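You operate a simulated robot arm through the tools that you are given. There is no shell and no other tool.

You are at the controls of a simulated two-armed robot. One attempt, no reset.

Task
Wipe both lenses clean and put them on the pass shelf.
Fine: the two on the lens mat; use the blue cloth and put it back where it lay; the pass shelf is the green one marked GOOD. What is to be rubbed or washed off counts as gone when no trace of it is left.

The check looks at the end state, three seconds after you hand in, the way a careful person would. Anything else that was tipped, shoved, dropped, spilled or broken makes it a failure. Flat cloth is picked up by pressing the open fingertips on it (5 to 10 N) and closing them slowly along it; thin cloth reads only 2 to 8 mm in the jaws.

Robot
Two 7-joint arms with two-finger grippers on one trunk that stands fixed in place. Base frame: the origin is at the foot of the trunk, x ahead of it, y to its left, z up. Lengths are in mm, angles in degrees, forces in N, time in s.
The left shoulder is at [70, 139, 1248], the right one opposite. With the tool pointing down near the work surface each hand reaches from about 360 to 760 mm from the base axis, measured 20 degrees to its own side. Payload 3.43 kg a hand.
The tool frame of a hand sits at the grasp point between the pads (the TCP): z along the fingers, y along the line on which they close. The tips reach 30 mm beyond it. The gripper opens to 104 mm. The gripper's body begins 57 mm behind the TCP.
Orientation is that of the tool frame in the base frame, as a unit quaternion [x, y, z, w]. With the fingers straight down and closing along the base's y, the tool's x points along the base's -x, its y along +y and its z along -z.

Tools
- The arms move only by the tool arm_command. It takes "left_moves", "right_moves" or both (then of equal length, played together; a hand with none holds still); each is a list of rows, each an object (a shift or turn left out is 0, a gripper value left out holds the last) with "slide": the shift along the tool's x, y, z in mm, a list of three; "angular": the turn, a rotation vector about the tool's x, y, z in degrees, a list of three; "claw": the closure in counts, from 0 (fully open) to 255 (shut). In form: [{"slide": [x, y, z], "angular": [wx, wy, wz], "claw": claw}, ...]. A call has 1 to 20 rows; each row shifts and turns the commanded pose from where the row before left it, along the tool's axes as they then stand. Rows are played at 5 a second. More than 50 mm and 8.6 degrees between two rows, or a gripper value outside its range, and nothing of the call is played. Where a pose cannot be reached the arm comes as near as it can. A force on the tool above 40 N (or 10 N above the force at the start of the call, whichever is more), or a blocked arm, ends the call early, and 0.2 s more pass. The fingers move at their own pace (about 45 mm/s each) and stop on an object; they squeeze with about 21 N. The grip force told is the motor's: it shows also when the fingers shut on nothing. Time passes only in rows, and 0.2 s behind the last, so rows that do not move let the fingers close. The reply holds the time, the measured pose of the TCP, the force on the tool along the base axes, the opening and the grip force, in the units named above and with some noise, with the torque about the TCP (base axes, N m) and any sound that the robot's microphone picked up.
- Cameras (640 x 400 px; columns grow to the right, rows downward): "scene" is now at [125.8, 34, 1473.6]; the picture's right is [0.44, -0.90, 0.00], its down [-0.55, -0.27, -0.79] and it looks along [0.71, 0.35, -0.61] (base axes); focal length 328 px, centre (320, 200). "left" rides on the left gripper at [67, -18, -90] in its tool frame; the picture's right is [0.25, 0.97, 0.00], its down [-0.73, 0.19, -0.66] and it looks along [-0.64, 0.17, 0.75] (tool axes); focal length 218 px, centre (320, 200). "right" rides on the right gripper at [67, 18, -90] in its tool frame; the picture's right is [-0.25, 0.97, 0.00], its down [-0.73, -0.19, -0.66] and it looks along [-0.64, -0.17, 0.75] (tool axes); focal length 218 px, centre (320, 200). There is no depth. A picture from a camera that has moved, and an enlarged one, comes with that camera's place and axes in the base frame and with its lens. The place of the scene camera against the robot may be out by one fixed shift of up to 12 mm in any direction.
- camera(camera): a new picture of that camera. The clock stands still meanwhile.
- slide_trunk(by): slides the trunk up (or, below 0, down) by that many mm; the arms and the scene camera ride with it, the base frame stays. It gives what a move gives, with no picture.
- turn_head(pan, tilt): turns the head with the scene camera to pan (to the left, within 86 degrees either way) and tilt (down, from -29 to 69), counted from straight ahead of the robot. It gives what a move gives.
- enlarge(camera, box): a new picture of the part [left, top, right, bottom] of that camera's present view, enlarged. The clock stands still meanwhile.
- hand_in(): hands the job in; it is judged then, once.

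Nothing tells you positions but the pictures and the camera data. Unless the task says otherwise, let go and move clear before handing in.

The tools are called by a JSON object that holds its "method" and its "body". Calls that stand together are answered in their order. arm_command: Moves the arms, as the interface text tells. Its arguments: {"type":"object","properties":{"left_moves":{"type":"array"},"right_moves":{"type":"array"}},"required":[]} The other tools are called the same way: slide_trunk (by) slides the trunk up or down; turn_head (pan, tilt) turns the head that bears the scene camera; camera (camera) takes a picture; enlarge (camera, box) takes an enlarged picture of a part of a camera's view; hand_in () hands the job in.

At the start:

```text
t: 0.0
left_eef_pos: [361.0, 427.0, 1180.8]
left_tcp_rot: [0.0, 1.0, -0.001, 0.0]
left_wrist_force: [0.2, 0.6, 0.0]
left_torque: [0.0, -0.02, -0.01]
left_gripper_width: 104.0
left_gripper_force: 0.1
right_eef_pos: [445.0, 7.9, 1250.9]
right_tcp_rot: [0.001, 1.0, -0.001, 0.001]
right_wrist_force: [-0.4, -0.3, -0.1]
right_torque: [0.0, -0.04, 0.02]
right_gripper_width: 104.0
right_gripper_force: 0.1
trunk travel left (down, up): [-743.0, 197.0]
head pan, tilt: [26.3, 37.7]
```

scene: 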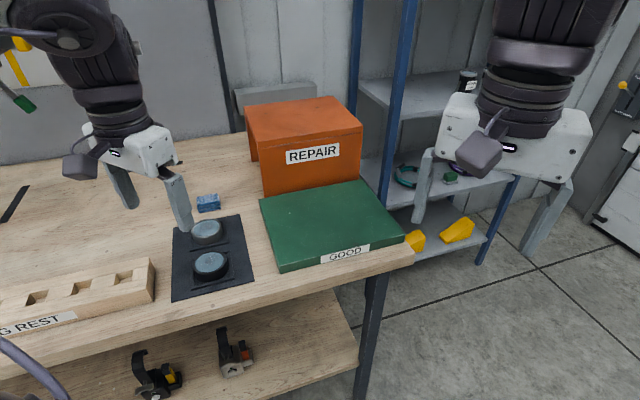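
right: 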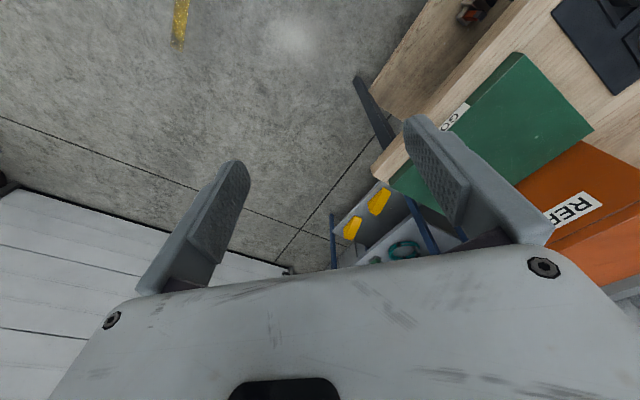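
left: 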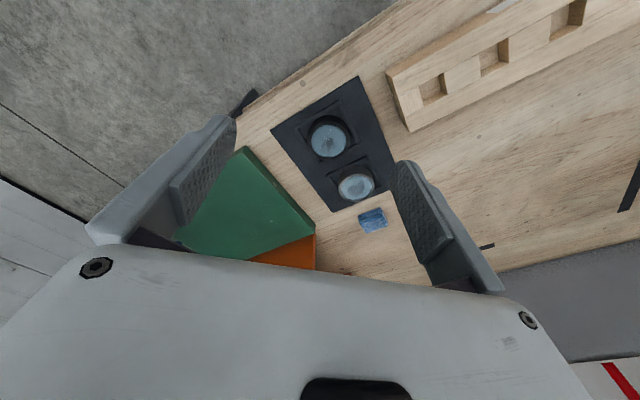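

I see a workbench with a dark mat holding two round lenses, a small blue cloth behind it, the green GOOD shelf to the right and an orange REPAIR shelf beyond. First I'll look closer at each.

{"method": "enlarge", "body": {"camera": "scene", "box": [150, 170, 310, 310]}}

{"method": "enlarge", "body": {"camera": "left", "box": [260, 60, 420, 250]}}

{"method": "enlarge", "body": {"camera": "scene", "box": [240, 80, 420, 290]}}

```text
2.86 times, centred on (230, 240) of scene
camera zoom: at [125.8, 34.0, 1473.6], right [0.44, -0.9, 0.0], down [-0.55, -0.27, -0.79], along [0.71, 0.35, -0.61], focal length 936 px, centre (577, 86)
```

zoom: 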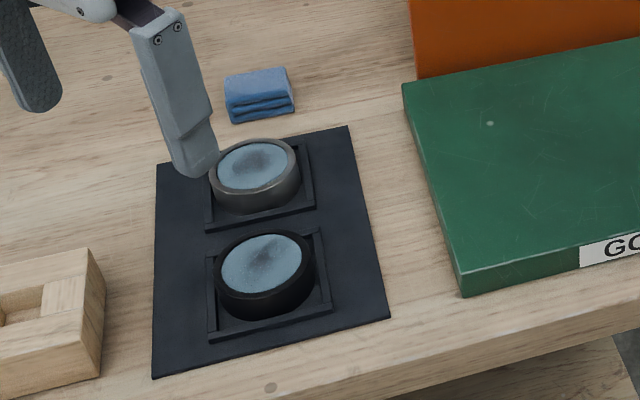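

```text
2.11 times, centred on (340, 155) of left
camera zoom: at [294.4, 409.2, 1271.5], right [-0.25, 0.97, 0.0], down [0.73, 0.19, 0.66], along [0.64, 0.17, -0.75], focal length 460 px, centre (278, 295)
```

zoom: 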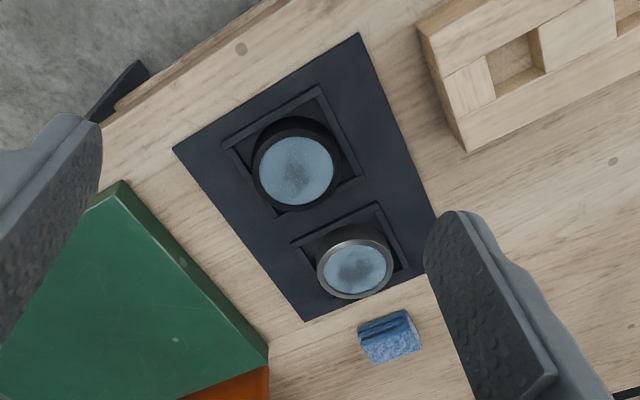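

```text
1.90 times, centred on (330, 185) of scene
camera zoom: at [125.8, 34.0, 1473.6], right [0.44, -0.9, 0.0], down [-0.55, -0.27, -0.79], along [0.71, 0.35, -0.61], focal length 624 px, centre (301, 229)
```

zoom: 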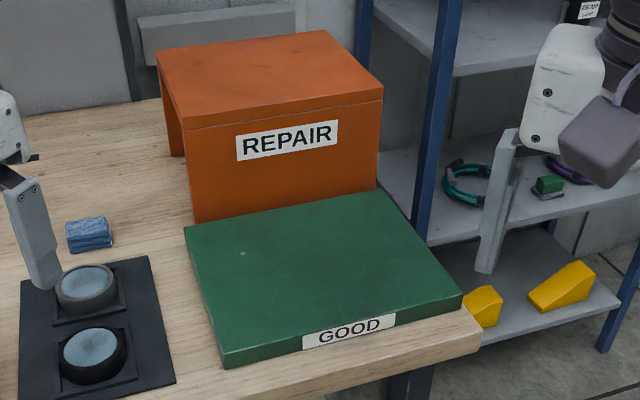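

The lenses appear as two rimmed discs about 70 mm wide at roughly (455,468) and (545,555), z about 910–925. I'll shift the left hand to get a second baseline for triangulation.

{"method": "arm_command", "body": {"left_moves": [{"slide": [0, 40, 0]}, {"slide": [0, 40, 0]}, {"slide": [0, 40, 0]}, {"slide": [0, 0, 0]}, {"slide": [0, 0, 0]}]}}

{"method": "camera", "body": {"camera": "left"}}

{"method": "camera", "body": {"camera": "scene"}}

```text
t: 1.2
left_eef_pos: [361.2, 547.7, 1181.3]
left_tcp_rot: [0.0, 1.0, 0.0, 0.0]
left_wrist_force: [0.1, 0.3, -0.2]
left_torque: [0.03, 0.0, -0.03]
left_gripper_width: 103.8
left_gripper_force: 0.1
right_eef_pos: [444.7, 7.7, 1251.7]
right_tcp_rot: [0.0, 1.0, 0.0, 0.0]
right_wrist_force: [-0.1, -0.6, -0.5]
right_torque: [0.0, -0.02, 0.0]
right_gripper_width: 104.1
right_gripper_force: 0.2
trunk travel left (down, up): [-743.0, 197.0]
head pan, tilt: [26.3, 37.7]
```

```text
taken
camera left: at [294.2, 529.6, 1271.2], right [-0.25, 0.97, 0.0], down [0.73, 0.19, 0.66], along [0.64, 0.17, -0.75], focal length 218 px, centre (320, 200)
```

left: 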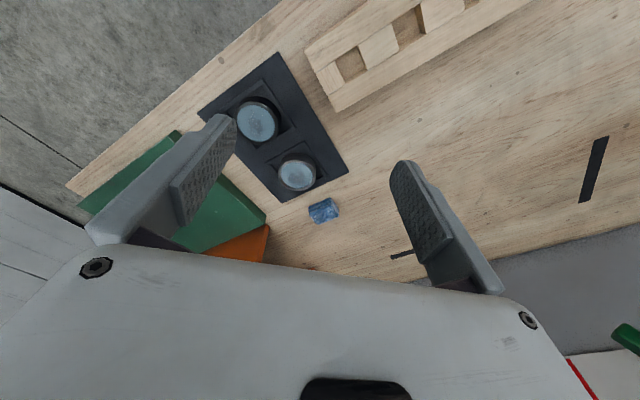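

```text
taken
camera scene: at [125.7, 33.8, 1473.6], right [0.44, -0.9, 0.0], down [-0.55, -0.27, -0.79], along [0.71, 0.35, -0.61], focal length 328 px, centre (320, 200)
```

scene: 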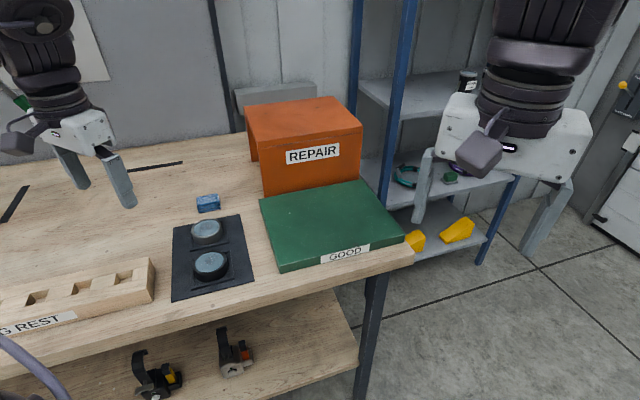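

Triangulating puts lens 1 near (456,467,924), lens 2 near (531,549,926), the cloth near (620,620), with the bench turned about 45°. I'll turn the left hand 45° to match the bench and bring its camera nearer.

{"method": "arm_command", "body": {"left_moves": [{"angular": [0, 0, -7.5]}, {"angular": [0, 0, -7.5]}, {"angular": [0, 0, -7.5]}, {"angular": [0, 0, -7.5]}, {"angular": [0, 0, -7.5]}, {"angular": [0, 0, -7.5]}, {"slide": [-2.5, -31, 20]}, {"slide": [-2.5, -31, 20]}, {"slide": [-2.5, -31, 20]}, {"slide": [-2.5, -31, 20]}, {}, {}]}}

{"method": "camera", "body": {"camera": "left"}}

{"method": "camera", "body": {"camera": "scene"}}

```text
t: 3.8
left_eef_pos: [452.6, 466.2, 1101.9]
left_tcp_rot: [-0.383, 0.924, 0.001, 0.0]
left_wrist_force: [-0.5, -0.1, 0.5]
left_torque: [-0.01, 0.0, 0.0]
left_gripper_width: 104.0
left_gripper_force: 0.1
right_eef_pos: [443.7, 8.7, 1251.8]
right_tcp_rot: [0.0, 1.0, 0.0, 0.0]
right_wrist_force: [-0.8, -0.6, 0.1]
right_torque: [0.01, -0.04, 0.0]
right_gripper_width: 104.2
right_gripper_force: 0.1
trunk travel left (down, up): [-743.0, 197.0]
head pan, tilt: [26.3, 37.7]
```

```text
taken
camera left: at [418.5, 405.5, 1191.4], right [-0.86, 0.51, 0.0], down [0.38, 0.65, 0.66], along [0.33, 0.57, -0.75], focal length 218 px, centre (320, 200)
```

left: 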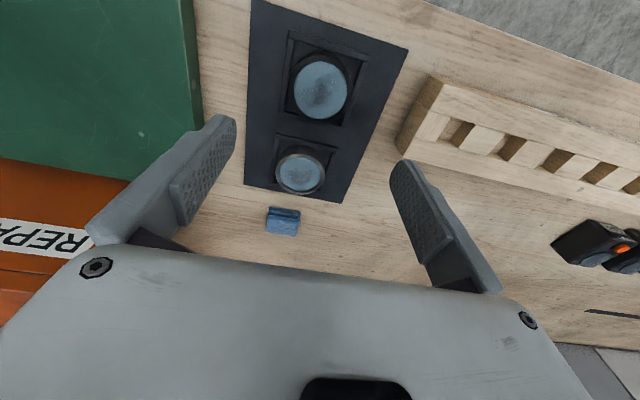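

```text
taken
camera scene: at [125.2, 34.2, 1473.6], right [0.44, -0.9, 0.0], down [-0.55, -0.27, -0.79], along [0.71, 0.35, -0.61], focal length 328 px, centre (320, 200)
```

scene: 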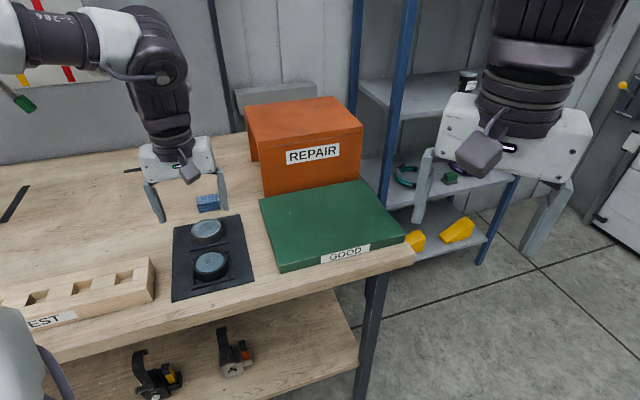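

The closer view confirms lens 1 at about (452,466), lens 2 at (533,547), and the folded cloth at (624,625), with the mat surface near z 905. The cloth is at the edge of reach, so I'll raise the hand and lower the trunk to stretch further.

{"method": "arm_command", "body": {"left_moves": [{"slide": [0, 0, -35]}, {"slide": [0, 0, -35]}, {"slide": [0, 0, -30]}, {}]}}

{"method": "slide_trunk", "body": {"by": -130}}

{"method": "arm_command", "body": {"left_moves": [{"slide": [-35, -2, 0]}, {"slide": [-35, -2, 0]}, {"slide": [-35, -2, 0]}, {"slide": [-35, -2, 0]}, {}, {}]}}

{"method": "camera", "body": {"camera": "left"}}

{"method": "camera", "body": {"camera": "scene"}}

```text
t: 4.8
left_eef_pos: [455.0, 468.3, 1201.4]
left_tcp_rot: [-0.383, 0.924, 0.0, -0.001]
left_wrist_force: [0.0, 0.3, 0.3]
left_torque: [-0.01, -0.01, 0.02]
left_gripper_width: 103.9
left_gripper_force: 0.1
right_eef_pos: [444.4, 6.4, 1251.2]
right_tcp_rot: [0.0, 1.0, 0.0, -0.001]
right_wrist_force: [0.0, 0.4, -0.1]
right_torque: [-0.02, -0.01, -0.02]
right_gripper_width: 103.7
right_gripper_force: 0.0
trunk travel left (down, up): [-743.0, 197.0]
head pan, tilt: [26.3, 37.7]
```

```text
t: 6.4
left_eef_pos: [454.1, 467.2, 1071.0]
left_tcp_rot: [-0.383, 0.924, -0.001, 0.0]
left_wrist_force: [0.8, 0.3, -0.5]
left_torque: [-0.02, -0.01, 0.03]
left_gripper_width: 103.5
left_gripper_force: 0.0
right_eef_pos: [444.6, 8.2, 1120.5]
right_tcp_rot: [0.0, 1.0, 0.0, 0.0]
right_wrist_force: [0.1, -0.5, -0.7]
right_torque: [-0.01, 0.01, 0.01]
right_gripper_width: 104.0
right_gripper_force: 0.1
trunk travel left (down, up): [-613.0, 327.0]
head pan, tilt: [26.3, 37.7]
```

```text
t: 7.8
left_eef_pos: [515.2, 534.9, 1063.0]
left_tcp_rot: [-0.383, 0.924, 0.0, 0.0]
left_wrist_force: [-0.3, 0.7, -0.1]
left_torque: [0.0, 0.02, 0.02]
left_gripper_width: 104.3
left_gripper_force: 0.0
left hand out of reach, approached as far as the arm can: row 3, 4
right_eef_pos: [444.8, 7.8, 1121.7]
right_tcp_rot: [0.0, 1.0, 0.0, -0.001]
right_wrist_force: [0.1, -0.3, 0.2]
right_torque: [-0.02, -0.03, -0.01]
right_gripper_width: 103.9
right_gripper_force: 0.1
trunk travel left (down, up): [-613.0, 327.0]
head pan, tilt: [26.3, 37.7]
```

```text
taken
camera left: at [481.5, 474.9, 1152.8], right [-0.86, 0.51, 0.0], down [0.38, 0.65, 0.66], along [0.33, 0.57, -0.75], focal length 218 px, centre (320, 200)
```

left: 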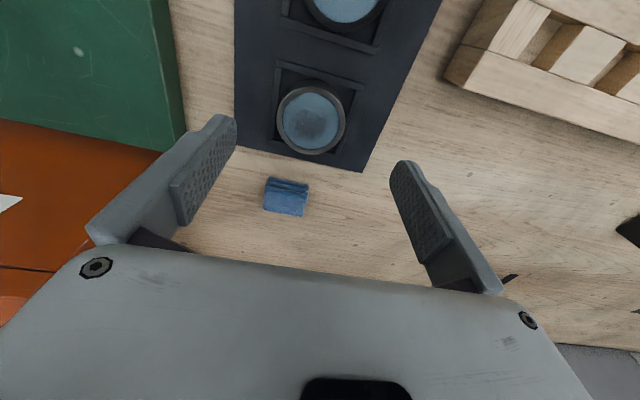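

```text
taken
camera scene: at [125.7, 34.3, 1343.6], right [0.44, -0.9, 0.0], down [-0.55, -0.27, -0.79], along [0.71, 0.35, -0.61], focal length 328 px, centre (320, 200)
```

scene: 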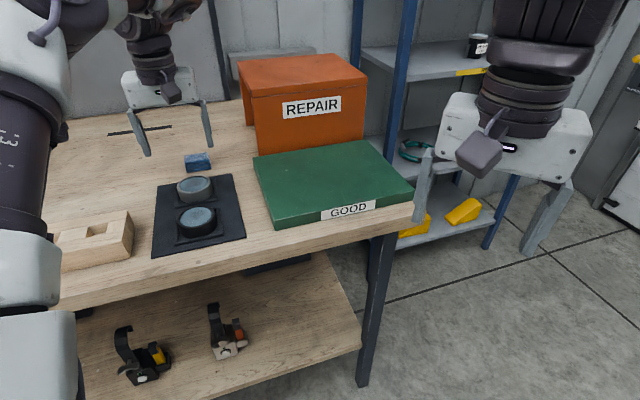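

The hand stopped at its reach limit near (515,535), still short of the cloth, so I'll need to tilt the tool outward. First a closer look at the cloth.

{"method": "enlarge", "body": {"camera": "left", "box": [235, 70, 375, 235]}}

{"method": "enlarge", "body": {"camera": "scene", "box": [140, 130, 260, 260]}}

```text
2.42 times, centred on (305, 152) of left
camera zoom: at [481.5, 474.9, 1152.8], right [-0.86, 0.51, 0.0], down [0.38, 0.65, 0.66], along [0.33, 0.57, -0.75], focal length 529 px, centre (356, 315)
```

zoom: 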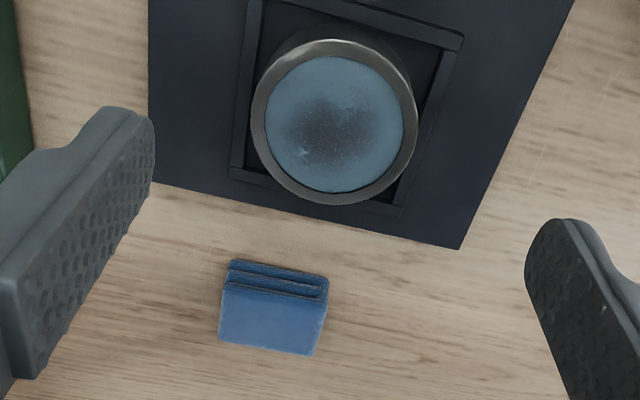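

```text
3.08 times, centred on (200, 195) of scene
camera zoom: at [125.7, 34.3, 1343.6], right [0.44, -0.9, 0.0], down [-0.55, -0.27, -0.79], along [0.71, 0.35, -0.61], focal length 1008 px, centre (689, 215)
```

zoom: 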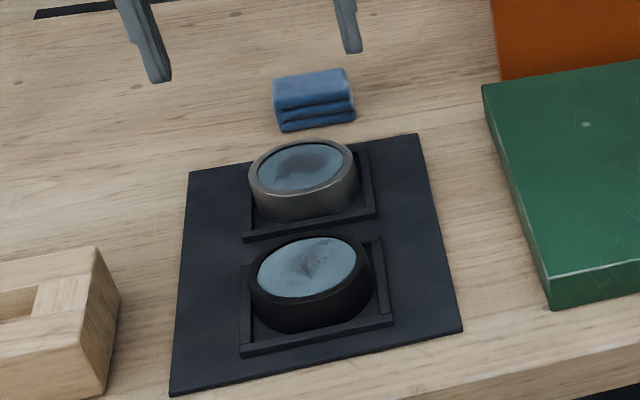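

The cloth is a folded block of about 58 × 45 × 19 mm centred near (629,629), turned roughly 3° from the hand. I'll tilt the tool outward about 20° and reach toward it while staying above the lens tops.

{"method": "arm_command", "body": {"left_moves": [{"angular": [0, -7, 0]}, {"angular": [0, -7, 0]}, {"angular": [0, -6, 0]}, {"slide": [0, -5, 30]}, {"slide": [0, -5, 30]}, {"slide": [-20, -3, 7]}, {"slide": [-20, -3, 7]}, {}, {}]}}

{"method": "camera", "body": {"camera": "left"}}

{"method": "camera", "body": {"camera": "scene"}}

```text
t: 9.8
left_eef_pos: [571.8, 567.9, 1006.9]
left_tcp_rot: [-0.377, 0.91, 0.066, 0.16]
left_wrist_force: [0.0, 0.0, -0.2]
left_torque: [-0.01, 0.02, 0.01]
left_gripper_width: 104.1
left_gripper_force: 0.1
right_eef_pos: [445.2, 7.5, 1121.4]
right_tcp_rot: [-0.001, 1.0, 0.0, -0.001]
right_wrist_force: [-0.3, 0.1, -0.7]
right_torque: [-0.03, 0.04, 0.05]
right_gripper_width: 104.0
right_gripper_force: 0.2
trunk travel left (down, up): [-613.0, 327.0]
head pan, tilt: [26.3, 37.7]
```

```text
taken
camera left: at [518.2, 488.6, 1068.3], right [-0.85, 0.52, -0.09], down [0.19, 0.46, 0.87], along [0.49, 0.72, -0.49], focal length 218 px, centre (320, 200)
```

left: 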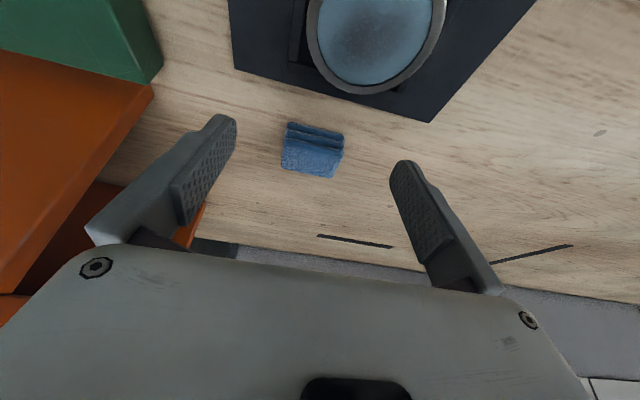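

```text
taken
camera scene: at [125.9, 33.8, 1343.6], right [0.44, -0.9, 0.0], down [-0.55, -0.27, -0.79], along [0.71, 0.35, -0.61], focal length 328 px, centre (320, 200)
```

scene: 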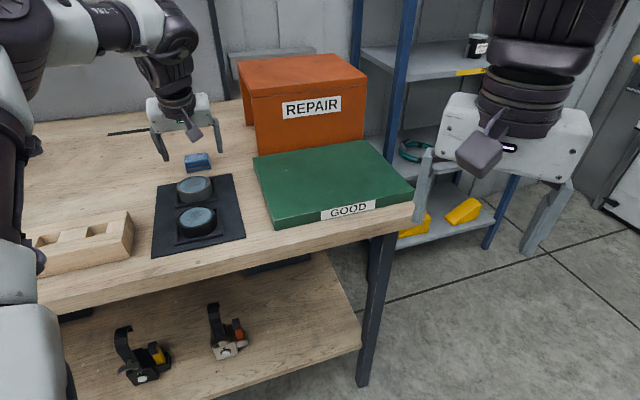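

At 20° tilt the arm reached (572,568,1007) with no reach warning. I'll go on toward a hover over the cloth at z about 970.

{"method": "arm_command", "body": {"left_moves": [{"slide": [-19.6, 1, 20.3]}, {"slide": [-19.6, 1, 20.3]}, {"slide": [-19.6, 1, 20.3]}, {}, {}]}}

{"method": "camera", "body": {"camera": "left"}}

{"method": "enlarge", "body": {"camera": "scene", "box": [110, 80, 260, 260]}}

```text
t: 11.0
left_eef_pos: [624.2, 624.4, 969.9]
left_tcp_rot: [-0.377, 0.91, 0.066, 0.159]
left_wrist_force: [-0.3, 1.4, 0.0]
left_torque: [0.02, -0.02, 0.02]
left_gripper_width: 104.2
left_gripper_force: 0.1
right_eef_pos: [445.7, 6.7, 1121.7]
right_tcp_rot: [0.0, 1.0, 0.0, -0.001]
right_wrist_force: [-0.7, -0.1, 0.8]
right_torque: [0.0, 0.0, 0.0]
right_gripper_width: 103.8
right_gripper_force: 0.0
trunk travel left (down, up): [-613.0, 327.0]
head pan, tilt: [26.3, 37.7]
```

```text
taken
camera left: at [570.7, 545.3, 1030.9], right [-0.85, 0.52, -0.09], down [0.19, 0.46, 0.87], along [0.49, 0.72, -0.49], focal length 218 px, centre (320, 200)
```

left: 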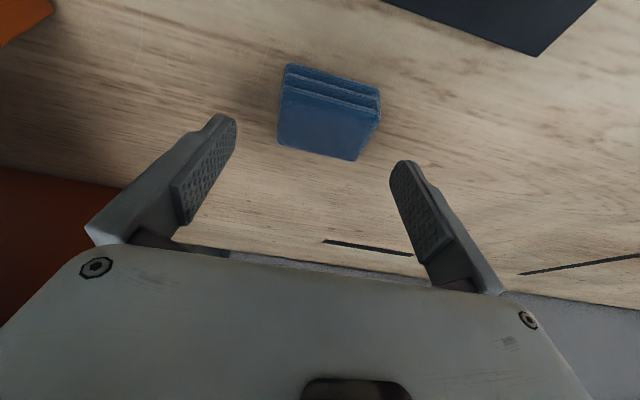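

```text
2.22 times, centred on (185, 170) of scene
camera zoom: at [126.2, 33.9, 1343.5], right [0.44, -0.9, 0.0], down [-0.55, -0.27, -0.79], along [0.71, 0.35, -0.61], focal length 728 px, centre (620, 267)
```

zoom: 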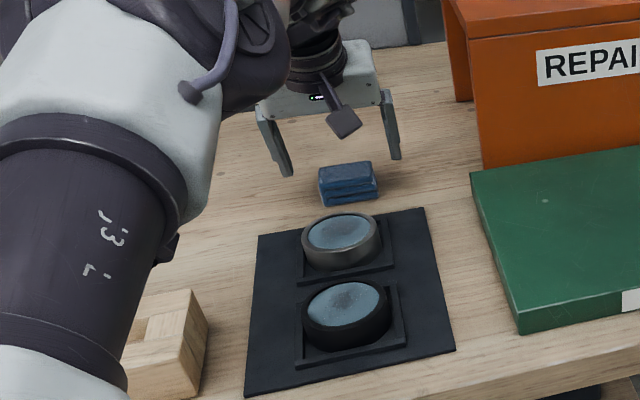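

The hand hovers over the cloth and is centred on it side to side. I'll align the yaw by 3.5° and lower until the fingertips are a few mm above the bench, with the cloth between them.

{"method": "arm_command", "body": {"left_moves": [{"angular": [-1.2, 0, -3.3]}, {"slide": [4.8, 0, 9.2]}, {"slide": [4.8, 0, 9.2]}, {"slide": [4.8, 0, 9.2]}, {}, {}]}}

{"method": "camera", "body": {"camera": "left"}}

{"method": "enlarge", "body": {"camera": "scene", "box": [140, 90, 260, 220]}}

```text
t: 12.4
left_eef_pos: [619.7, 621.4, 940.4]
left_tcp_rot: [-0.404, 0.898, 0.072, 0.159]
left_wrist_force: [0.7, 3.7, 7.0]
left_torque: [0.4, 0.22, -0.13]
left_gripper_width: 103.5
left_gripper_force: 0.0
right_eef_pos: [444.5, 8.5, 1121.5]
right_tcp_rot: [0.001, 1.0, 0.001, 0.0]
right_wrist_force: [-0.3, -0.4, 0.3]
right_torque: [-0.02, 0.01, 0.01]
right_gripper_width: 104.0
right_gripper_force: 0.0
trunk travel left (down, up): [-613.0, 327.0]
head pan, tilt: [26.3, 37.7]
```

```text
taken
camera left: at [572.3, 538.8, 1001.3], right [-0.88, 0.46, -0.09], down [0.16, 0.47, 0.87], along [0.44, 0.75, -0.49], focal length 218 px, centre (320, 200)
```

left: 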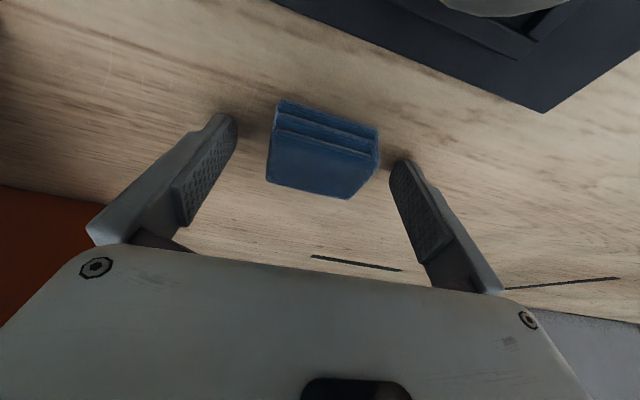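

```text
3.08 times, centred on (200, 155) of scene
camera zoom: at [125.2, 33.5, 1343.7], right [0.44, -0.9, 0.0], down [-0.55, -0.27, -0.79], along [0.71, 0.35, -0.61], focal length 1008 px, centre (689, 338)
```

zoom: 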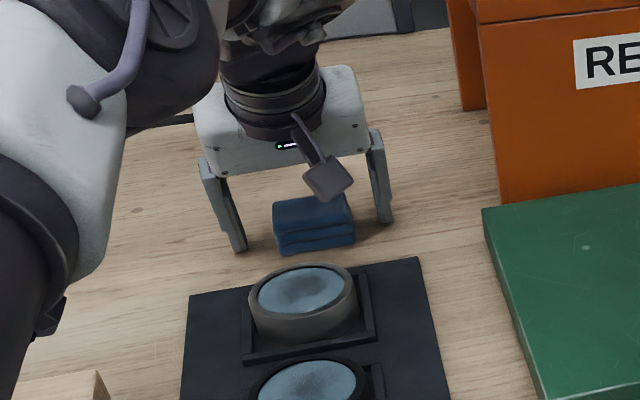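

The fingertips just touched the bench (7 N) at TCP z 940, so the bench is at about z 908. I'll lift 5 mm and close gently on the sides of the folded cloth.

{"method": "arm_command", "body": {"left_moves": [{"slide": [-1.7, -2, -4.7]}, {"claw": 60}, {"claw": 90}, {"claw": 105}, {"claw": 115}, {"claw": 125}, {}, {}]}}

{"method": "camera", "body": {"camera": "left"}}

{"method": "enlarge", "body": {"camera": "scene", "box": [140, 90, 260, 220]}}

```text
t: 14.2
left_eef_pos: [622.4, 620.7, 945.7]
left_tcp_rot: [-0.404, 0.898, 0.071, 0.158]
left_wrist_force: [-0.1, -0.5, -0.1]
left_torque: [-0.01, 0.01, 0.02]
left_gripper_width: 59.7
left_gripper_force: 20.7
right_eef_pos: [445.0, 8.8, 1121.5]
right_tcp_rot: [0.0, 1.0, 0.0, 0.001]
right_wrist_force: [1.1, 0.1, -0.1]
right_torque: [0.01, -0.01, 0.02]
right_gripper_width: 104.1
right_gripper_force: 0.1
trunk travel left (down, up): [-613.0, 327.0]
head pan, tilt: [26.3, 37.7]
```

```text
taken
camera left: at [574.2, 537.3, 1005.0], right [-0.88, 0.46, -0.09], down [0.16, 0.47, 0.87], along [0.44, 0.75, -0.49], focal length 218 px, centre (320, 200)
```

left: 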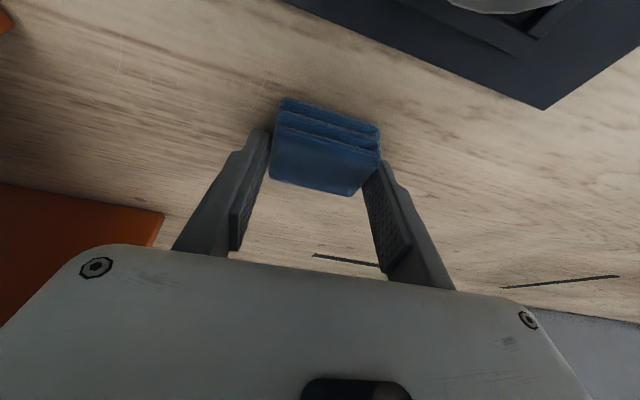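

```text
3.08 times, centred on (200, 155) of scene
camera zoom: at [125.9, 34.0, 1343.6], right [0.44, -0.9, 0.0], down [-0.55, -0.27, -0.79], along [0.71, 0.35, -0.61], focal length 1008 px, centre (689, 338)
```

zoom: 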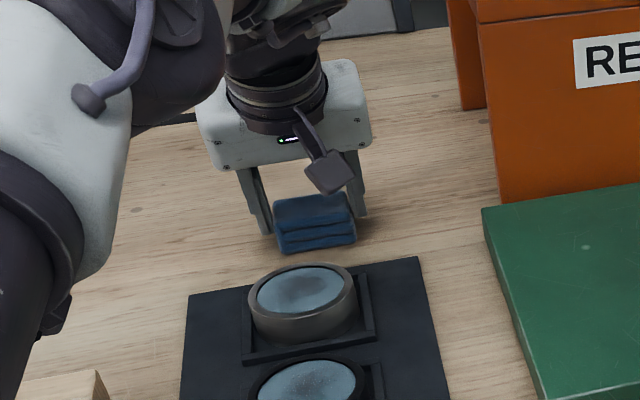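

The cloth is held (59.7 mm across, 21 N grip) at TCP (622.4,620.7,945.7), which I'll reuse to put it back. Now I'll lift it and carry it over lens 2, keeping the same tilt so its underside stays level.

{"method": "arm_command", "body": {"left_moves": [{"slide": [-3.4, 0, -9.4]}, {"slide": [-10, 0, -27.2]}, {}, {"slide": [28.6, 4.4, -10.4]}, {"slide": [28.6, 4.4, -10.4]}, {"slide": [28.6, 4.4, -10.4]}, {"slide": [28.6, 4.4, -10.4]}, {}, {}]}}

{"method": "camera", "body": {"camera": "left"}}

{"method": "enlarge", "body": {"camera": "scene", "box": [120, 90, 280, 270]}}

```text
t: 16.2
left_eef_pos: [527.9, 540.3, 981.8]
left_tcp_rot: [-0.405, 0.898, 0.071, 0.159]
left_wrist_force: [0.1, -0.1, -0.7]
left_torque: [-0.02, -0.01, -0.02]
left_gripper_width: 53.0
left_gripper_force: 0.0
right_eef_pos: [445.2, 6.9, 1122.5]
right_tcp_rot: [0.0, 1.0, 0.0, -0.001]
right_wrist_force: [0.4, 0.0, 0.0]
right_torque: [-0.01, 0.01, 0.02]
right_gripper_width: 103.9
right_gripper_force: 0.0
trunk travel left (down, up): [-613.0, 327.0]
head pan, tilt: [26.3, 37.7]
```

```text
taken
camera left: at [479.0, 457.2, 1043.2], right [-0.88, 0.46, -0.09], down [0.16, 0.47, 0.87], along [0.44, 0.75, -0.49], focal length 218 px, centre (320, 200)
```

left: 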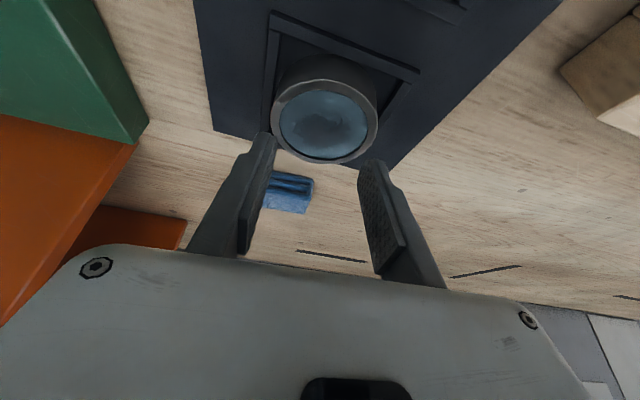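

```text
2.22 times, centred on (200, 180) of scene
camera zoom: at [125.8, 34.1, 1343.6], right [0.44, -0.9, 0.0], down [-0.55, -0.27, -0.79], along [0.71, 0.35, -0.61], focal length 728 px, centre (587, 244)
```

zoom: 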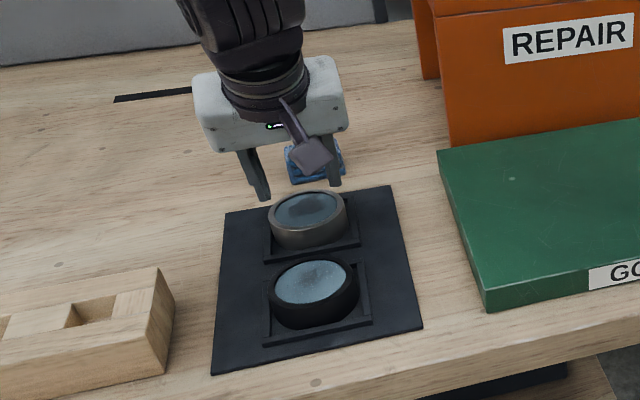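

The cloth slipped from the jaws (they now read 53 mm with no grip force) and is still lying behind lens 2. I'll check where it is and how it lies.

{"method": "enlarge", "body": {"camera": "left", "box": [230, 140, 360, 235]}}

{"method": "enlarge", "body": {"camera": "scene", "box": [170, 130, 230, 180]}}

```text
4.21 times, centred on (295, 188) of left
camera zoom: at [479.0, 457.2, 1043.2], right [-0.88, 0.46, -0.09], down [0.16, 0.47, 0.87], along [0.44, 0.75, -0.49], focal length 919 px, centre (425, 253)
```

zoom: 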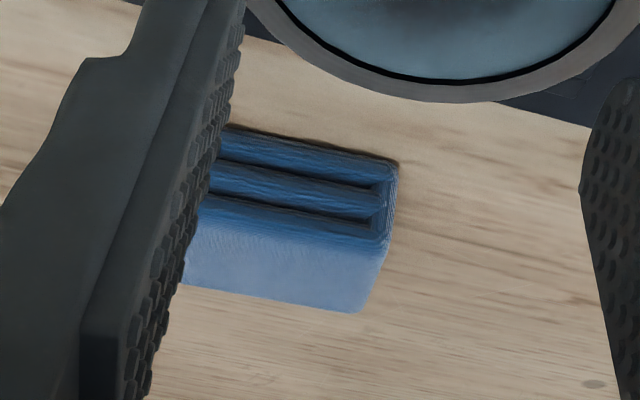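

```text
8.00 times, centred on (200, 155) of scene
camera zoom: at [125.8, 34.1, 1343.6], right [0.44, -0.9, 0.0], down [-0.55, -0.27, -0.79], along [0.71, 0.35, -0.61], focal length 2620 px, centre (1280, 560)
```

zoom: 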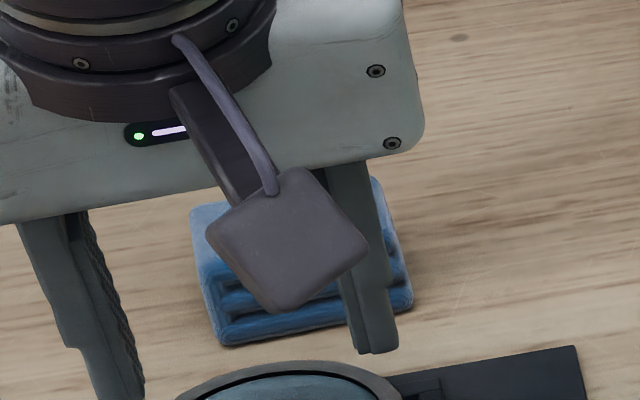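

The cloth still lies flat at nearly its original spot. The grip was too high, with only the rounded finger ends on it, so I'll open, go back and take it lower with full closing force.

{"method": "arm_command", "body": {"left_moves": [{"claw": 0}, {}, {"slide": [-27.8, -4.25, 10.1]}, {"slide": [-27.8, -4.25, 10.1]}, {"slide": [-27.8, -4.25, 10.1]}, {"slide": [-27.8, -4.25, 10.1]}, {"slide": [3, 0, 8]}, {}, {}]}}

{"method": "camera", "body": {"camera": "left"}}

```text
t: 18.2
left_eef_pos: [618.5, 619.0, 975.1]
left_tcp_rot: [-0.405, 0.898, 0.071, 0.157]
left_wrist_force: [-0.3, 0.2, -1.0]
left_torque: [0.0, 0.04, 0.0]
left_gripper_width: 104.1
left_gripper_force: 0.1
right_eef_pos: [445.0, 7.5, 1120.2]
right_tcp_rot: [0.0, 1.0, -0.001, 0.0]
right_wrist_force: [0.0, -0.1, -0.2]
right_torque: [-0.01, 0.0, -0.02]
right_gripper_width: 104.0
right_gripper_force: 0.1
trunk travel left (down, up): [-613.0, 327.0]
head pan, tilt: [26.3, 37.7]
```

```text
taken
camera left: at [571.3, 535.4, 1035.4], right [-0.88, 0.46, -0.09], down [0.16, 0.47, 0.87], along [0.44, 0.75, -0.49], focal length 218 px, centre (320, 200)
```

left: 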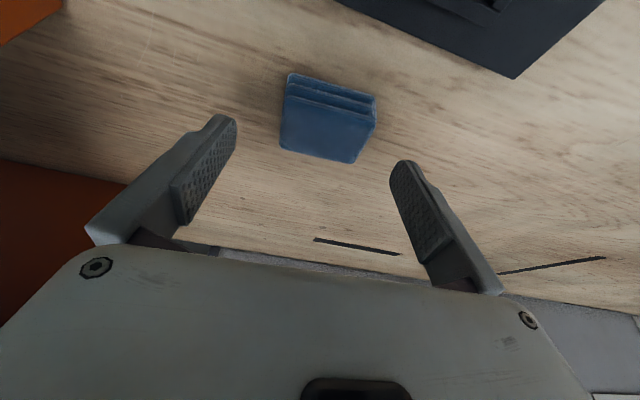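

The cloth sits squarely between the fingers. I'll try reducing the tilt to 15° for a better pad contact and see whether it stays in reach.

{"method": "arm_command", "body": {"left_moves": [{"angular": [0, 5, 0]}, {"slide": [3.9, 0, 14.5]}, {}, {}]}}

```text
t: 19.2
left_eef_pos: [621.1, 618.3, 959.3]
left_tcp_rot: [-0.407, 0.904, 0.053, 0.118]
left_wrist_force: [-0.5, 0.4, 0.2]
left_torque: [0.03, -0.02, 0.0]
left_gripper_width: 104.0
left_gripper_force: 0.1
right_eef_pos: [445.3, 7.3, 1122.2]
right_tcp_rot: [0.001, 1.0, -0.001, 0.0]
right_wrist_force: [0.3, -0.6, 0.3]
right_torque: [0.0, 0.03, 0.02]
right_gripper_width: 104.2
right_gripper_force: 0.1
trunk travel left (down, up): [-613.0, 327.0]
head pan, tilt: [26.3, 37.7]
```

15° is reachable; I'll try another 6° toward vertical.

{"method": "arm_command", "body": {"left_moves": [{"angular": [0, 6, 0]}, {}, {}]}}

```text
t: 20.0
left_eef_pos: [605.4, 608.1, 962.0]
left_tcp_rot: [-0.41, 0.909, 0.031, 0.073]
left_wrist_force: [0.1, -0.4, 0.0]
left_torque: [0.03, 0.04, 0.0]
left_gripper_width: 104.0
left_gripper_force: 0.1
left hand out of reach, approached as far as the arm can: row 1
right_eef_pos: [444.5, 8.0, 1122.0]
right_tcp_rot: [0.001, 1.0, 0.0, 0.0]
right_wrist_force: [1.0, -0.7, 0.4]
right_torque: [-0.02, -0.01, -0.02]
right_gripper_width: 103.8
right_gripper_force: 0.1
trunk travel left (down, up): [-613.0, 327.0]
head pan, tilt: [26.3, 37.7]
```

9° is just out of reach at this trunk height; the data suggest the wrist sits well above the shoulder, so raising the trunk will extend the reach. I'll raise it 160 mm and come back down with a small tilt.

{"method": "slide_trunk", "body": {"by": 160}}

{"method": "arm_command", "body": {"left_moves": [{"slide": [6, 0, 38]}, {"slide": [6, 0, 38]}, {"slide": [6, 0, 38]}, {}, {}]}}

{"method": "camera", "body": {"camera": "left"}}

```text
t: 21.8
left_eef_pos: [606.2, 608.0, 1122.9]
left_tcp_rot: [-0.409, 0.909, 0.032, 0.073]
left_wrist_force: [0.2, -0.2, -0.2]
left_torque: [0.03, -0.01, -0.01]
left_gripper_width: 104.1
left_gripper_force: 0.0
right_eef_pos: [444.3, 7.9, 1281.4]
right_tcp_rot: [0.0, 1.0, -0.001, 0.001]
right_wrist_force: [-0.8, 0.0, 0.8]
right_torque: [-0.01, 0.0, 0.03]
right_gripper_width: 104.0
right_gripper_force: 0.0
trunk travel left (down, up): [-773.0, 167.0]
head pan, tilt: [26.3, 37.7]
```

```text
t: 23.0
left_eef_pos: [576.2, 592.4, 1021.0]
left_tcp_rot: [-0.409, 0.909, 0.031, 0.074]
left_wrist_force: [-0.2, -0.5, -0.1]
left_torque: [0.0, 0.0, 0.04]
left_gripper_width: 104.2
left_gripper_force: 0.1
left hand out of reach, approached as far as the arm can: row 1, 2, 3
right_eef_pos: [444.6, 6.9, 1281.7]
right_tcp_rot: [0.0, 1.0, 0.0, -0.001]
right_wrist_force: [0.4, -0.8, -0.7]
right_torque: [0.0, 0.0, 0.0]
right_gripper_width: 104.1
right_gripper_force: 0.0
trunk travel left (down, up): [-773.0, 167.0]
head pan, tilt: [26.3, 37.7]
```

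```text
taken
camera left: at [537.0, 518.9, 1098.7], right [-0.89, 0.45, -0.04], down [0.26, 0.59, 0.76], along [0.37, 0.67, -0.64], focal length 218 px, centre (320, 200)
```

left: 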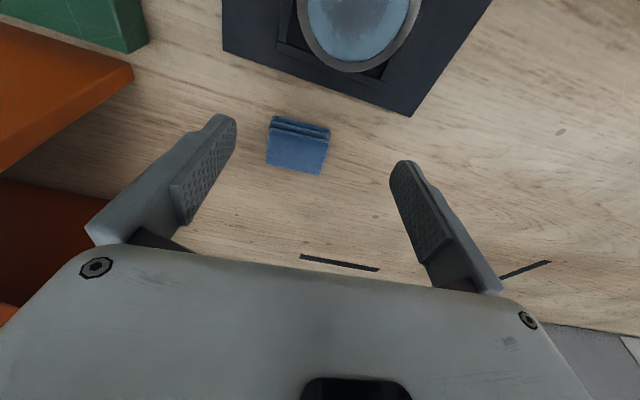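

Raising the trunk shortened the reach instead, so I'll undo that: first lift the hand and restore the 15° tilt, then lower the trunk again.

{"method": "arm_command", "body": {"left_moves": [{"slide": [-6, 0, -38]}, {"slide": [-6, 0, -38]}, {"slide": [-6, 0, -38]}, {"angular": [0, -6, 0]}, {}, {}]}}

```text
t: 24.4
left_eef_pos: [577.6, 592.2, 1137.2]
left_tcp_rot: [-0.407, 0.904, 0.053, 0.12]
left_wrist_force: [-0.1, -0.4, 0.5]
left_torque: [0.01, 0.01, -0.01]
left_gripper_width: 104.0
left_gripper_force: 0.1
right_eef_pos: [445.4, 7.1, 1281.8]
right_tcp_rot: [0.0, 1.0, 0.0, 0.0]
right_wrist_force: [-0.8, 0.0, -0.6]
right_torque: [-0.01, 0.02, -0.04]
right_gripper_width: 104.2
right_gripper_force: 0.0
trunk travel left (down, up): [-773.0, 167.0]
head pan, tilt: [26.3, 37.7]
```

{"method": "slide_trunk", "body": {"by": -160}}

{"method": "camera", "body": {"camera": "left"}}

```text
t: 26.2
left_eef_pos: [576.2, 591.9, 977.2]
left_tcp_rot: [-0.407, 0.904, 0.053, 0.121]
left_wrist_force: [0.5, -0.1, -0.8]
left_torque: [0.0, -0.02, -0.01]
left_gripper_width: 104.0
left_gripper_force: 0.0
right_eef_pos: [444.8, 7.6, 1122.0]
right_tcp_rot: [0.0, 1.0, -0.001, -0.001]
right_wrist_force: [0.0, -0.4, -0.1]
right_torque: [-0.02, 0.0, -0.01]
right_gripper_width: 103.9
right_gripper_force: 0.1
trunk travel left (down, up): [-613.0, 327.0]
head pan, tilt: [26.3, 37.7]
```

```text
taken
camera left: at [531.4, 513.9, 1046.3], right [-0.89, 0.46, -0.07], down [0.21, 0.53, 0.82], along [0.41, 0.72, -0.56], focal length 218 px, centre (320, 200)
```

left: 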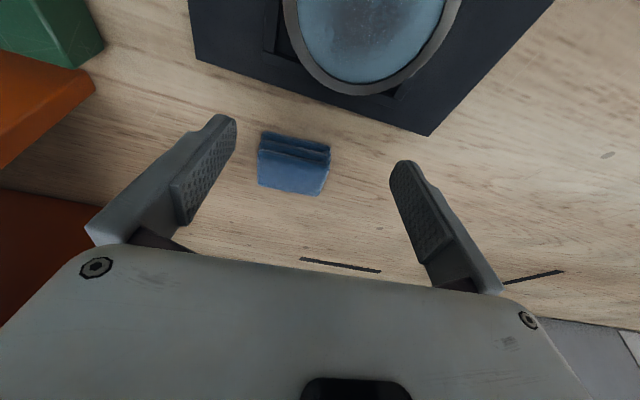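

{"method": "arm_command", "body": {"left_moves": [{"slide": [-24, -7.6, 6.4]}, {"slide": [-24, -7.6, 6.4]}, {"slide": [3.1, 0, 11]}, {"slide": [3.1, 0, 11]}, {}, {}]}}

{"method": "camera", "body": {"camera": "left"}}

```text
t: 27.6
left_eef_pos: [619.9, 617.6, 953.4]
left_tcp_rot: [-0.407, 0.904, 0.053, 0.121]
left_wrist_force: [-0.2, 0.2, 0.1]
left_torque: [0.0, -0.01, -0.01]
left_gripper_width: 103.9
left_gripper_force: 0.0
right_eef_pos: [445.0, 7.5, 1122.2]
right_tcp_rot: [0.0, 1.0, 0.0, -0.001]
right_wrist_force: [0.5, 0.6, -1.1]
right_torque: [0.02, 0.0, -0.02]
right_gripper_width: 104.0
right_gripper_force: 0.0
trunk travel left (down, up): [-613.0, 327.0]
head pan, tilt: [26.3, 37.7]
```

```text
taken
camera left: at [574.7, 540.3, 1023.0], right [-0.89, 0.46, -0.07], down [0.21, 0.53, 0.82], along [0.41, 0.72, -0.56], focal length 218 px, centre (320, 200)
```

left: 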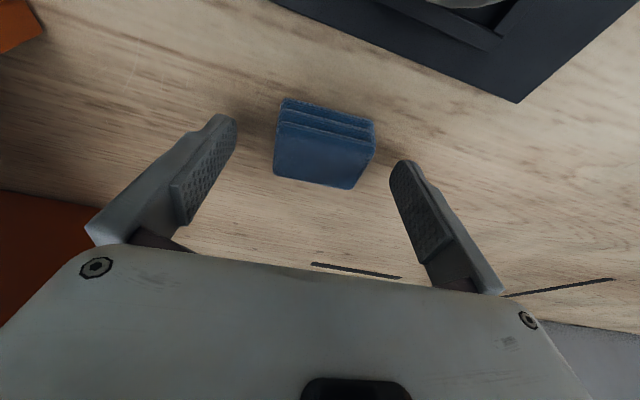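

Well centred; I'll lower to just above the bench and close firmly.

{"method": "arm_command", "body": {"left_moves": [{"slide": [1.0, 0, 3.9]}, {"slide": [1.0, 0, 3.9]}, {"slide": [0.9, 0, 3.6]}, {}, {}]}}

{"method": "arm_command", "body": {"left_moves": [{"claw": 60}, {"claw": 90}, {"claw": 105}, {"claw": 115}, {"claw": 130}, {"claw": 160}, {"claw": 255}, {}]}}

{"method": "camera", "body": {"camera": "left"}}

```text
t: 28.8
left_eef_pos: [617.4, 617.4, 942.8]
left_tcp_rot: [-0.407, 0.904, 0.053, 0.122]
left_wrist_force: [0.2, -0.2, 0.6]
left_torque: [-0.02, 0.01, -0.03]
left_gripper_width: 103.9
left_gripper_force: 0.1
left hand out of reach, approached as far as the arm can: row 3
right_eef_pos: [444.3, 7.5, 1122.0]
right_tcp_rot: [0.0, 1.0, 0.0, 0.001]
right_wrist_force: [-0.5, -0.3, 0.3]
right_torque: [0.01, 0.0, -0.01]
right_gripper_width: 104.1
right_gripper_force: 0.0
trunk travel left (down, up): [-613.0, 327.0]
head pan, tilt: [26.3, 37.7]
```

```text
t: 30.6
left_eef_pos: [618.3, 618.9, 944.5]
left_tcp_rot: [-0.408, 0.904, 0.053, 0.121]
left_wrist_force: [-0.1, 0.3, 0.0]
left_torque: [0.04, 0.01, -0.02]
left_gripper_width: 58.8
left_gripper_force: 20.5
right_eef_pos: [444.1, 7.4, 1121.5]
right_tcp_rot: [0.0, 1.0, -0.001, 0.0]
right_wrist_force: [-0.7, 0.3, 0.6]
right_torque: [-0.03, 0.01, -0.03]
right_gripper_width: 103.8
right_gripper_force: 0.2
trunk travel left (down, up): [-613.0, 327.0]
head pan, tilt: [26.3, 37.7]
```

```text
taken
camera left: at [572.8, 539.5, 1012.2], right [-0.89, 0.46, -0.07], down [0.21, 0.53, 0.82], along [0.41, 0.72, -0.56], focal length 218 px, centre (320, 200)
```

left: 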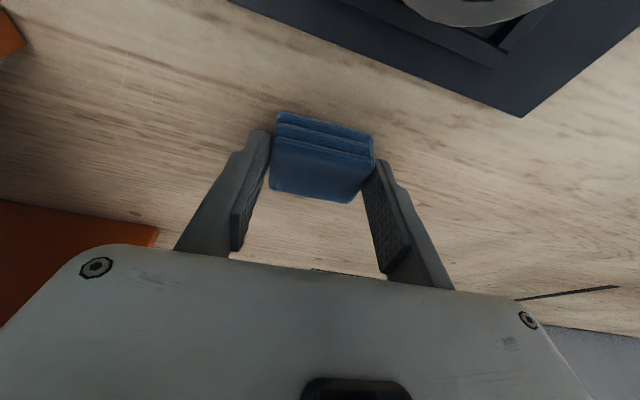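

Grip shows 58.8 mm at 20.5 N. I'll lift just 8 mm and check whether the cloth follows.

{"method": "arm_command", "body": {"left_moves": [{"slide": [-0.5, 0, -2]}, {"slide": [-0.5, 0, -2]}, {"slide": [-0.5, 0, -2]}, {"slide": [-0.5, 0, -2]}, {}, {}]}}

{"method": "camera", "body": {"camera": "left"}}

{"method": "enlarge", "body": {"camera": "scene", "box": [160, 110, 250, 190]}}

```text
t: 32.0
left_eef_pos: [617.0, 618.4, 952.6]
left_tcp_rot: [-0.408, 0.904, 0.054, 0.121]
left_wrist_force: [-0.4, 0.3, -0.5]
left_torque: [-0.01, 0.03, 0.01]
left_gripper_width: 58.6
left_gripper_force: 20.8
right_eef_pos: [444.1, 7.4, 1121.7]
right_tcp_rot: [0.0, 1.0, 0.0, 0.0]
right_wrist_force: [0.0, 0.1, -0.3]
right_torque: [0.0, 0.02, -0.02]
right_gripper_width: 104.0
right_gripper_force: 0.0
trunk travel left (down, up): [-613.0, 327.0]
head pan, tilt: [26.3, 37.7]
```

```text
taken
camera left: at [572.9, 539.4, 1020.8], right [-0.89, 0.46, -0.07], down [0.21, 0.53, 0.82], along [0.41, 0.72, -0.56], focal length 218 px, centre (320, 200)
```

left: 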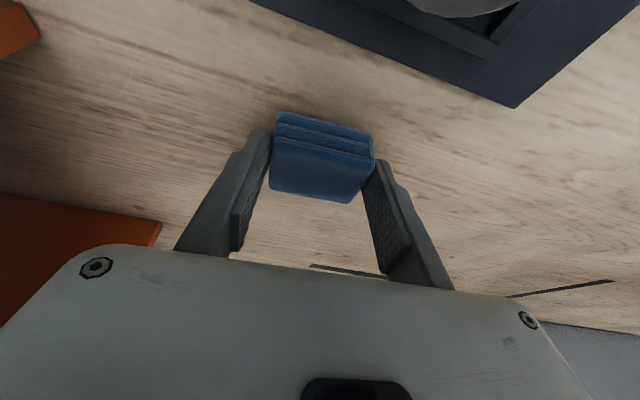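

```text
5.00 times, centred on (205, 150) of scene
camera zoom: at [125.9, 34.0, 1343.6], right [0.44, -0.9, 0.0], down [-0.55, -0.27, -0.79], along [0.71, 0.35, -0.61], focal length 1638 px, centre (895, 450)
```

zoom: 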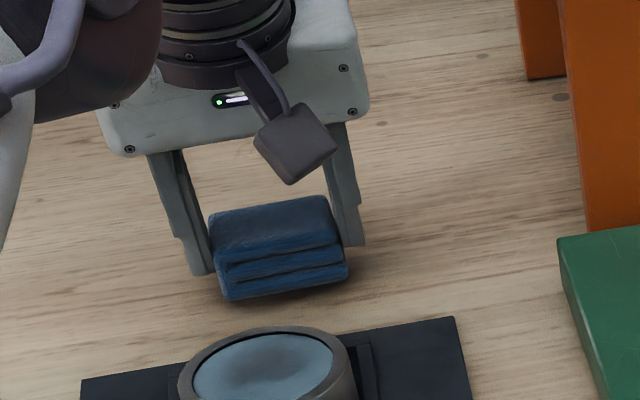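

The cloth is lifted with the hand this time. I'll raise it a little more and carry it slowly over lens 2.

{"method": "arm_command", "body": {"left_moves": [{"slide": [-1.45, 0, -5.3]}, {"slide": [-1.45, 0, -5.3]}, {"slide": [-1.45, 0, -5.3]}, {"slide": [-1.45, 0, -5.3]}, {"slide": [14.45, 2.03, -3.93]}, {"slide": [14.45, 2.03, -3.93]}, {"slide": [14.45, 2.03, -3.93]}, {"slide": [14.45, 2.03, -3.93]}, {"slide": [14.45, 2.03, -3.93]}, {"slide": [14.45, 2.03, -3.93]}, {"slide": [14.45, 2.03, -3.93]}, {"slide": [14.45, 2.03, -3.93]}, {}, {}]}}

{"method": "camera", "body": {"camera": "left"}}

{"method": "enlarge", "body": {"camera": "scene", "box": [140, 110, 260, 260]}}

```text
t: 35.0
left_eef_pos: [525.6, 539.3, 974.5]
left_tcp_rot: [-0.407, 0.904, 0.053, 0.12]
left_wrist_force: [-0.9, 0.3, -0.5]
left_torque: [-0.02, 0.01, 0.01]
left_gripper_width: 0.2
left_gripper_force: 21.0
right_eef_pos: [443.3, 7.9, 1122.8]
right_tcp_rot: [0.0, 1.0, 0.0, -0.001]
right_wrist_force: [0.1, 0.4, -0.1]
right_torque: [-0.03, -0.01, 0.0]
right_gripper_width: 104.0
right_gripper_force: 0.1
trunk travel left (down, up): [-613.0, 327.0]
head pan, tilt: [26.3, 37.7]
```

```text
taken
camera left: at [481.2, 459.8, 1043.0], right [-0.89, 0.46, -0.07], down [0.21, 0.53, 0.82], along [0.41, 0.72, -0.56], focal length 218 px, centre (320, 200)
```

left: 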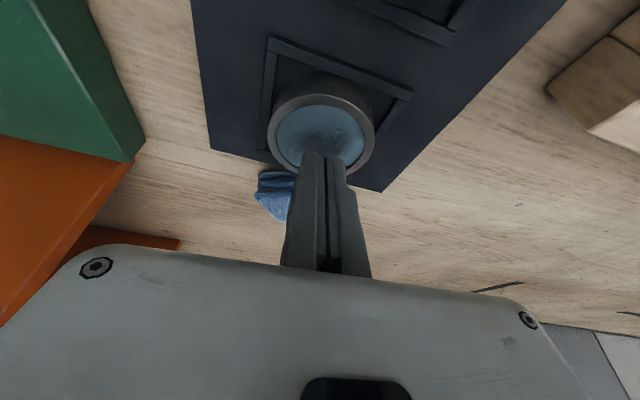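

```text
2.67 times, centred on (200, 185) of scene
camera zoom: at [125.3, 33.5, 1343.6], right [0.44, -0.9, 0.0], down [-0.55, -0.27, -0.79], along [0.71, 0.35, -0.61], focal length 874 px, centre (640, 240)
```

zoom: 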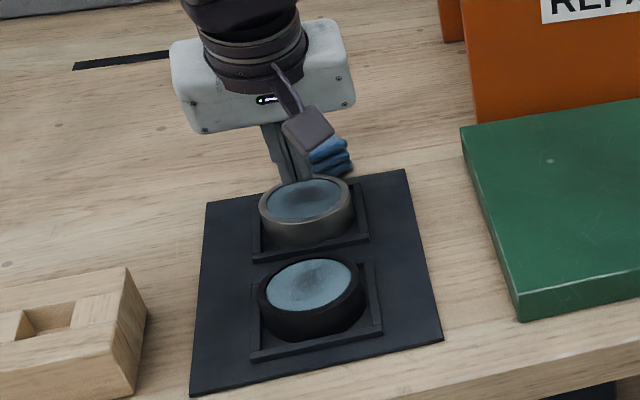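

The cloth slipped out again part-way and now lies nearer to lens 2, slightly turned. I'll lift the hand back out of the way and look.

{"method": "arm_command", "body": {"left_moves": [{"slide": [0, 0, -30], "claw": 0}, {"slide": [20, 0, -30]}, {"slide": [20, 0, -30]}, {}, {}]}}

{"method": "camera", "body": {"camera": "left"}}

{"method": "enlarge", "body": {"camera": "scene", "box": [160, 110, 260, 210]}}

```text
t: 36.2
left_eef_pos: [484.1, 492.3, 1050.9]
left_tcp_rot: [-0.408, 0.904, 0.053, 0.12]
left_wrist_force: [0.2, -0.1, 0.5]
left_torque: [-0.03, 0.02, 0.02]
left_gripper_width: 104.1
left_gripper_force: 0.0
right_eef_pos: [444.5, 7.3, 1121.7]
right_tcp_rot: [0.0, 1.0, 0.0, 0.0]
right_wrist_force: [0.1, 0.0, 0.1]
right_torque: [-0.01, -0.03, -0.01]
right_gripper_width: 103.6
right_gripper_force: 0.2
trunk travel left (down, up): [-613.0, 327.0]
head pan, tilt: [26.3, 37.7]
```

```text
taken
camera left: at [439.4, 414.1, 1119.9], right [-0.89, 0.46, -0.07], down [0.21, 0.53, 0.82], along [0.41, 0.72, -0.56], focal length 218 px, centre (320, 200)
```

left: 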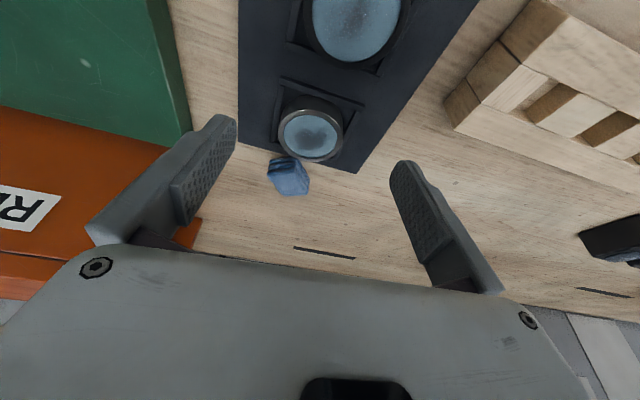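

```text
4.00 times, centred on (210, 160) of scene
camera zoom: at [125.7, 34.0, 1343.6], right [0.44, -0.9, 0.0], down [-0.55, -0.27, -0.79], along [0.71, 0.35, -0.61], focal length 1310 px, centre (760, 360)
```

zoom: 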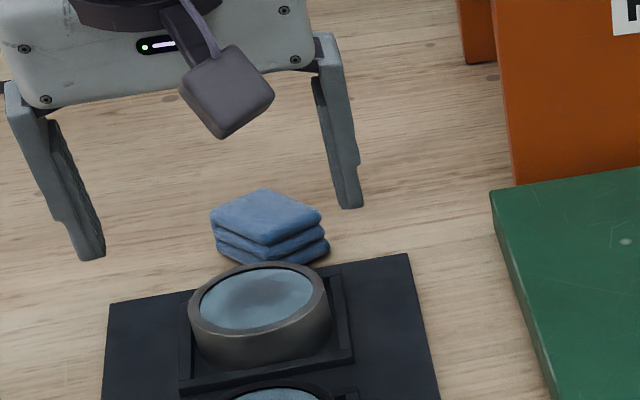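

{"method": "enlarge", "body": {"camera": "left", "box": [235, 70, 365, 215]}}

```text
2.76 times, centred on (300, 142) of left
camera zoom: at [439.4, 414.1, 1119.9], right [-0.89, 0.46, -0.07], down [0.21, 0.53, 0.82], along [0.41, 0.72, -0.56], focal length 602 px, centre (375, 359)
```

zoom: 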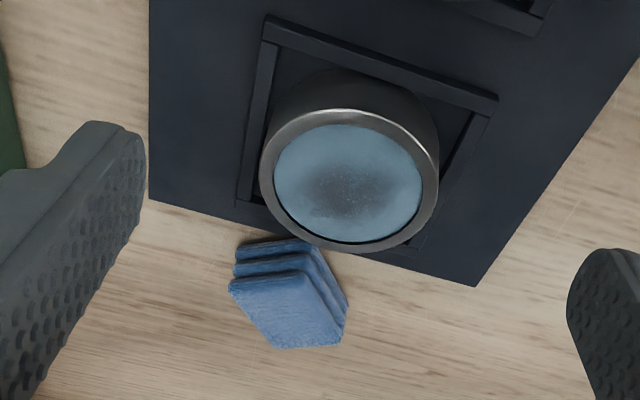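

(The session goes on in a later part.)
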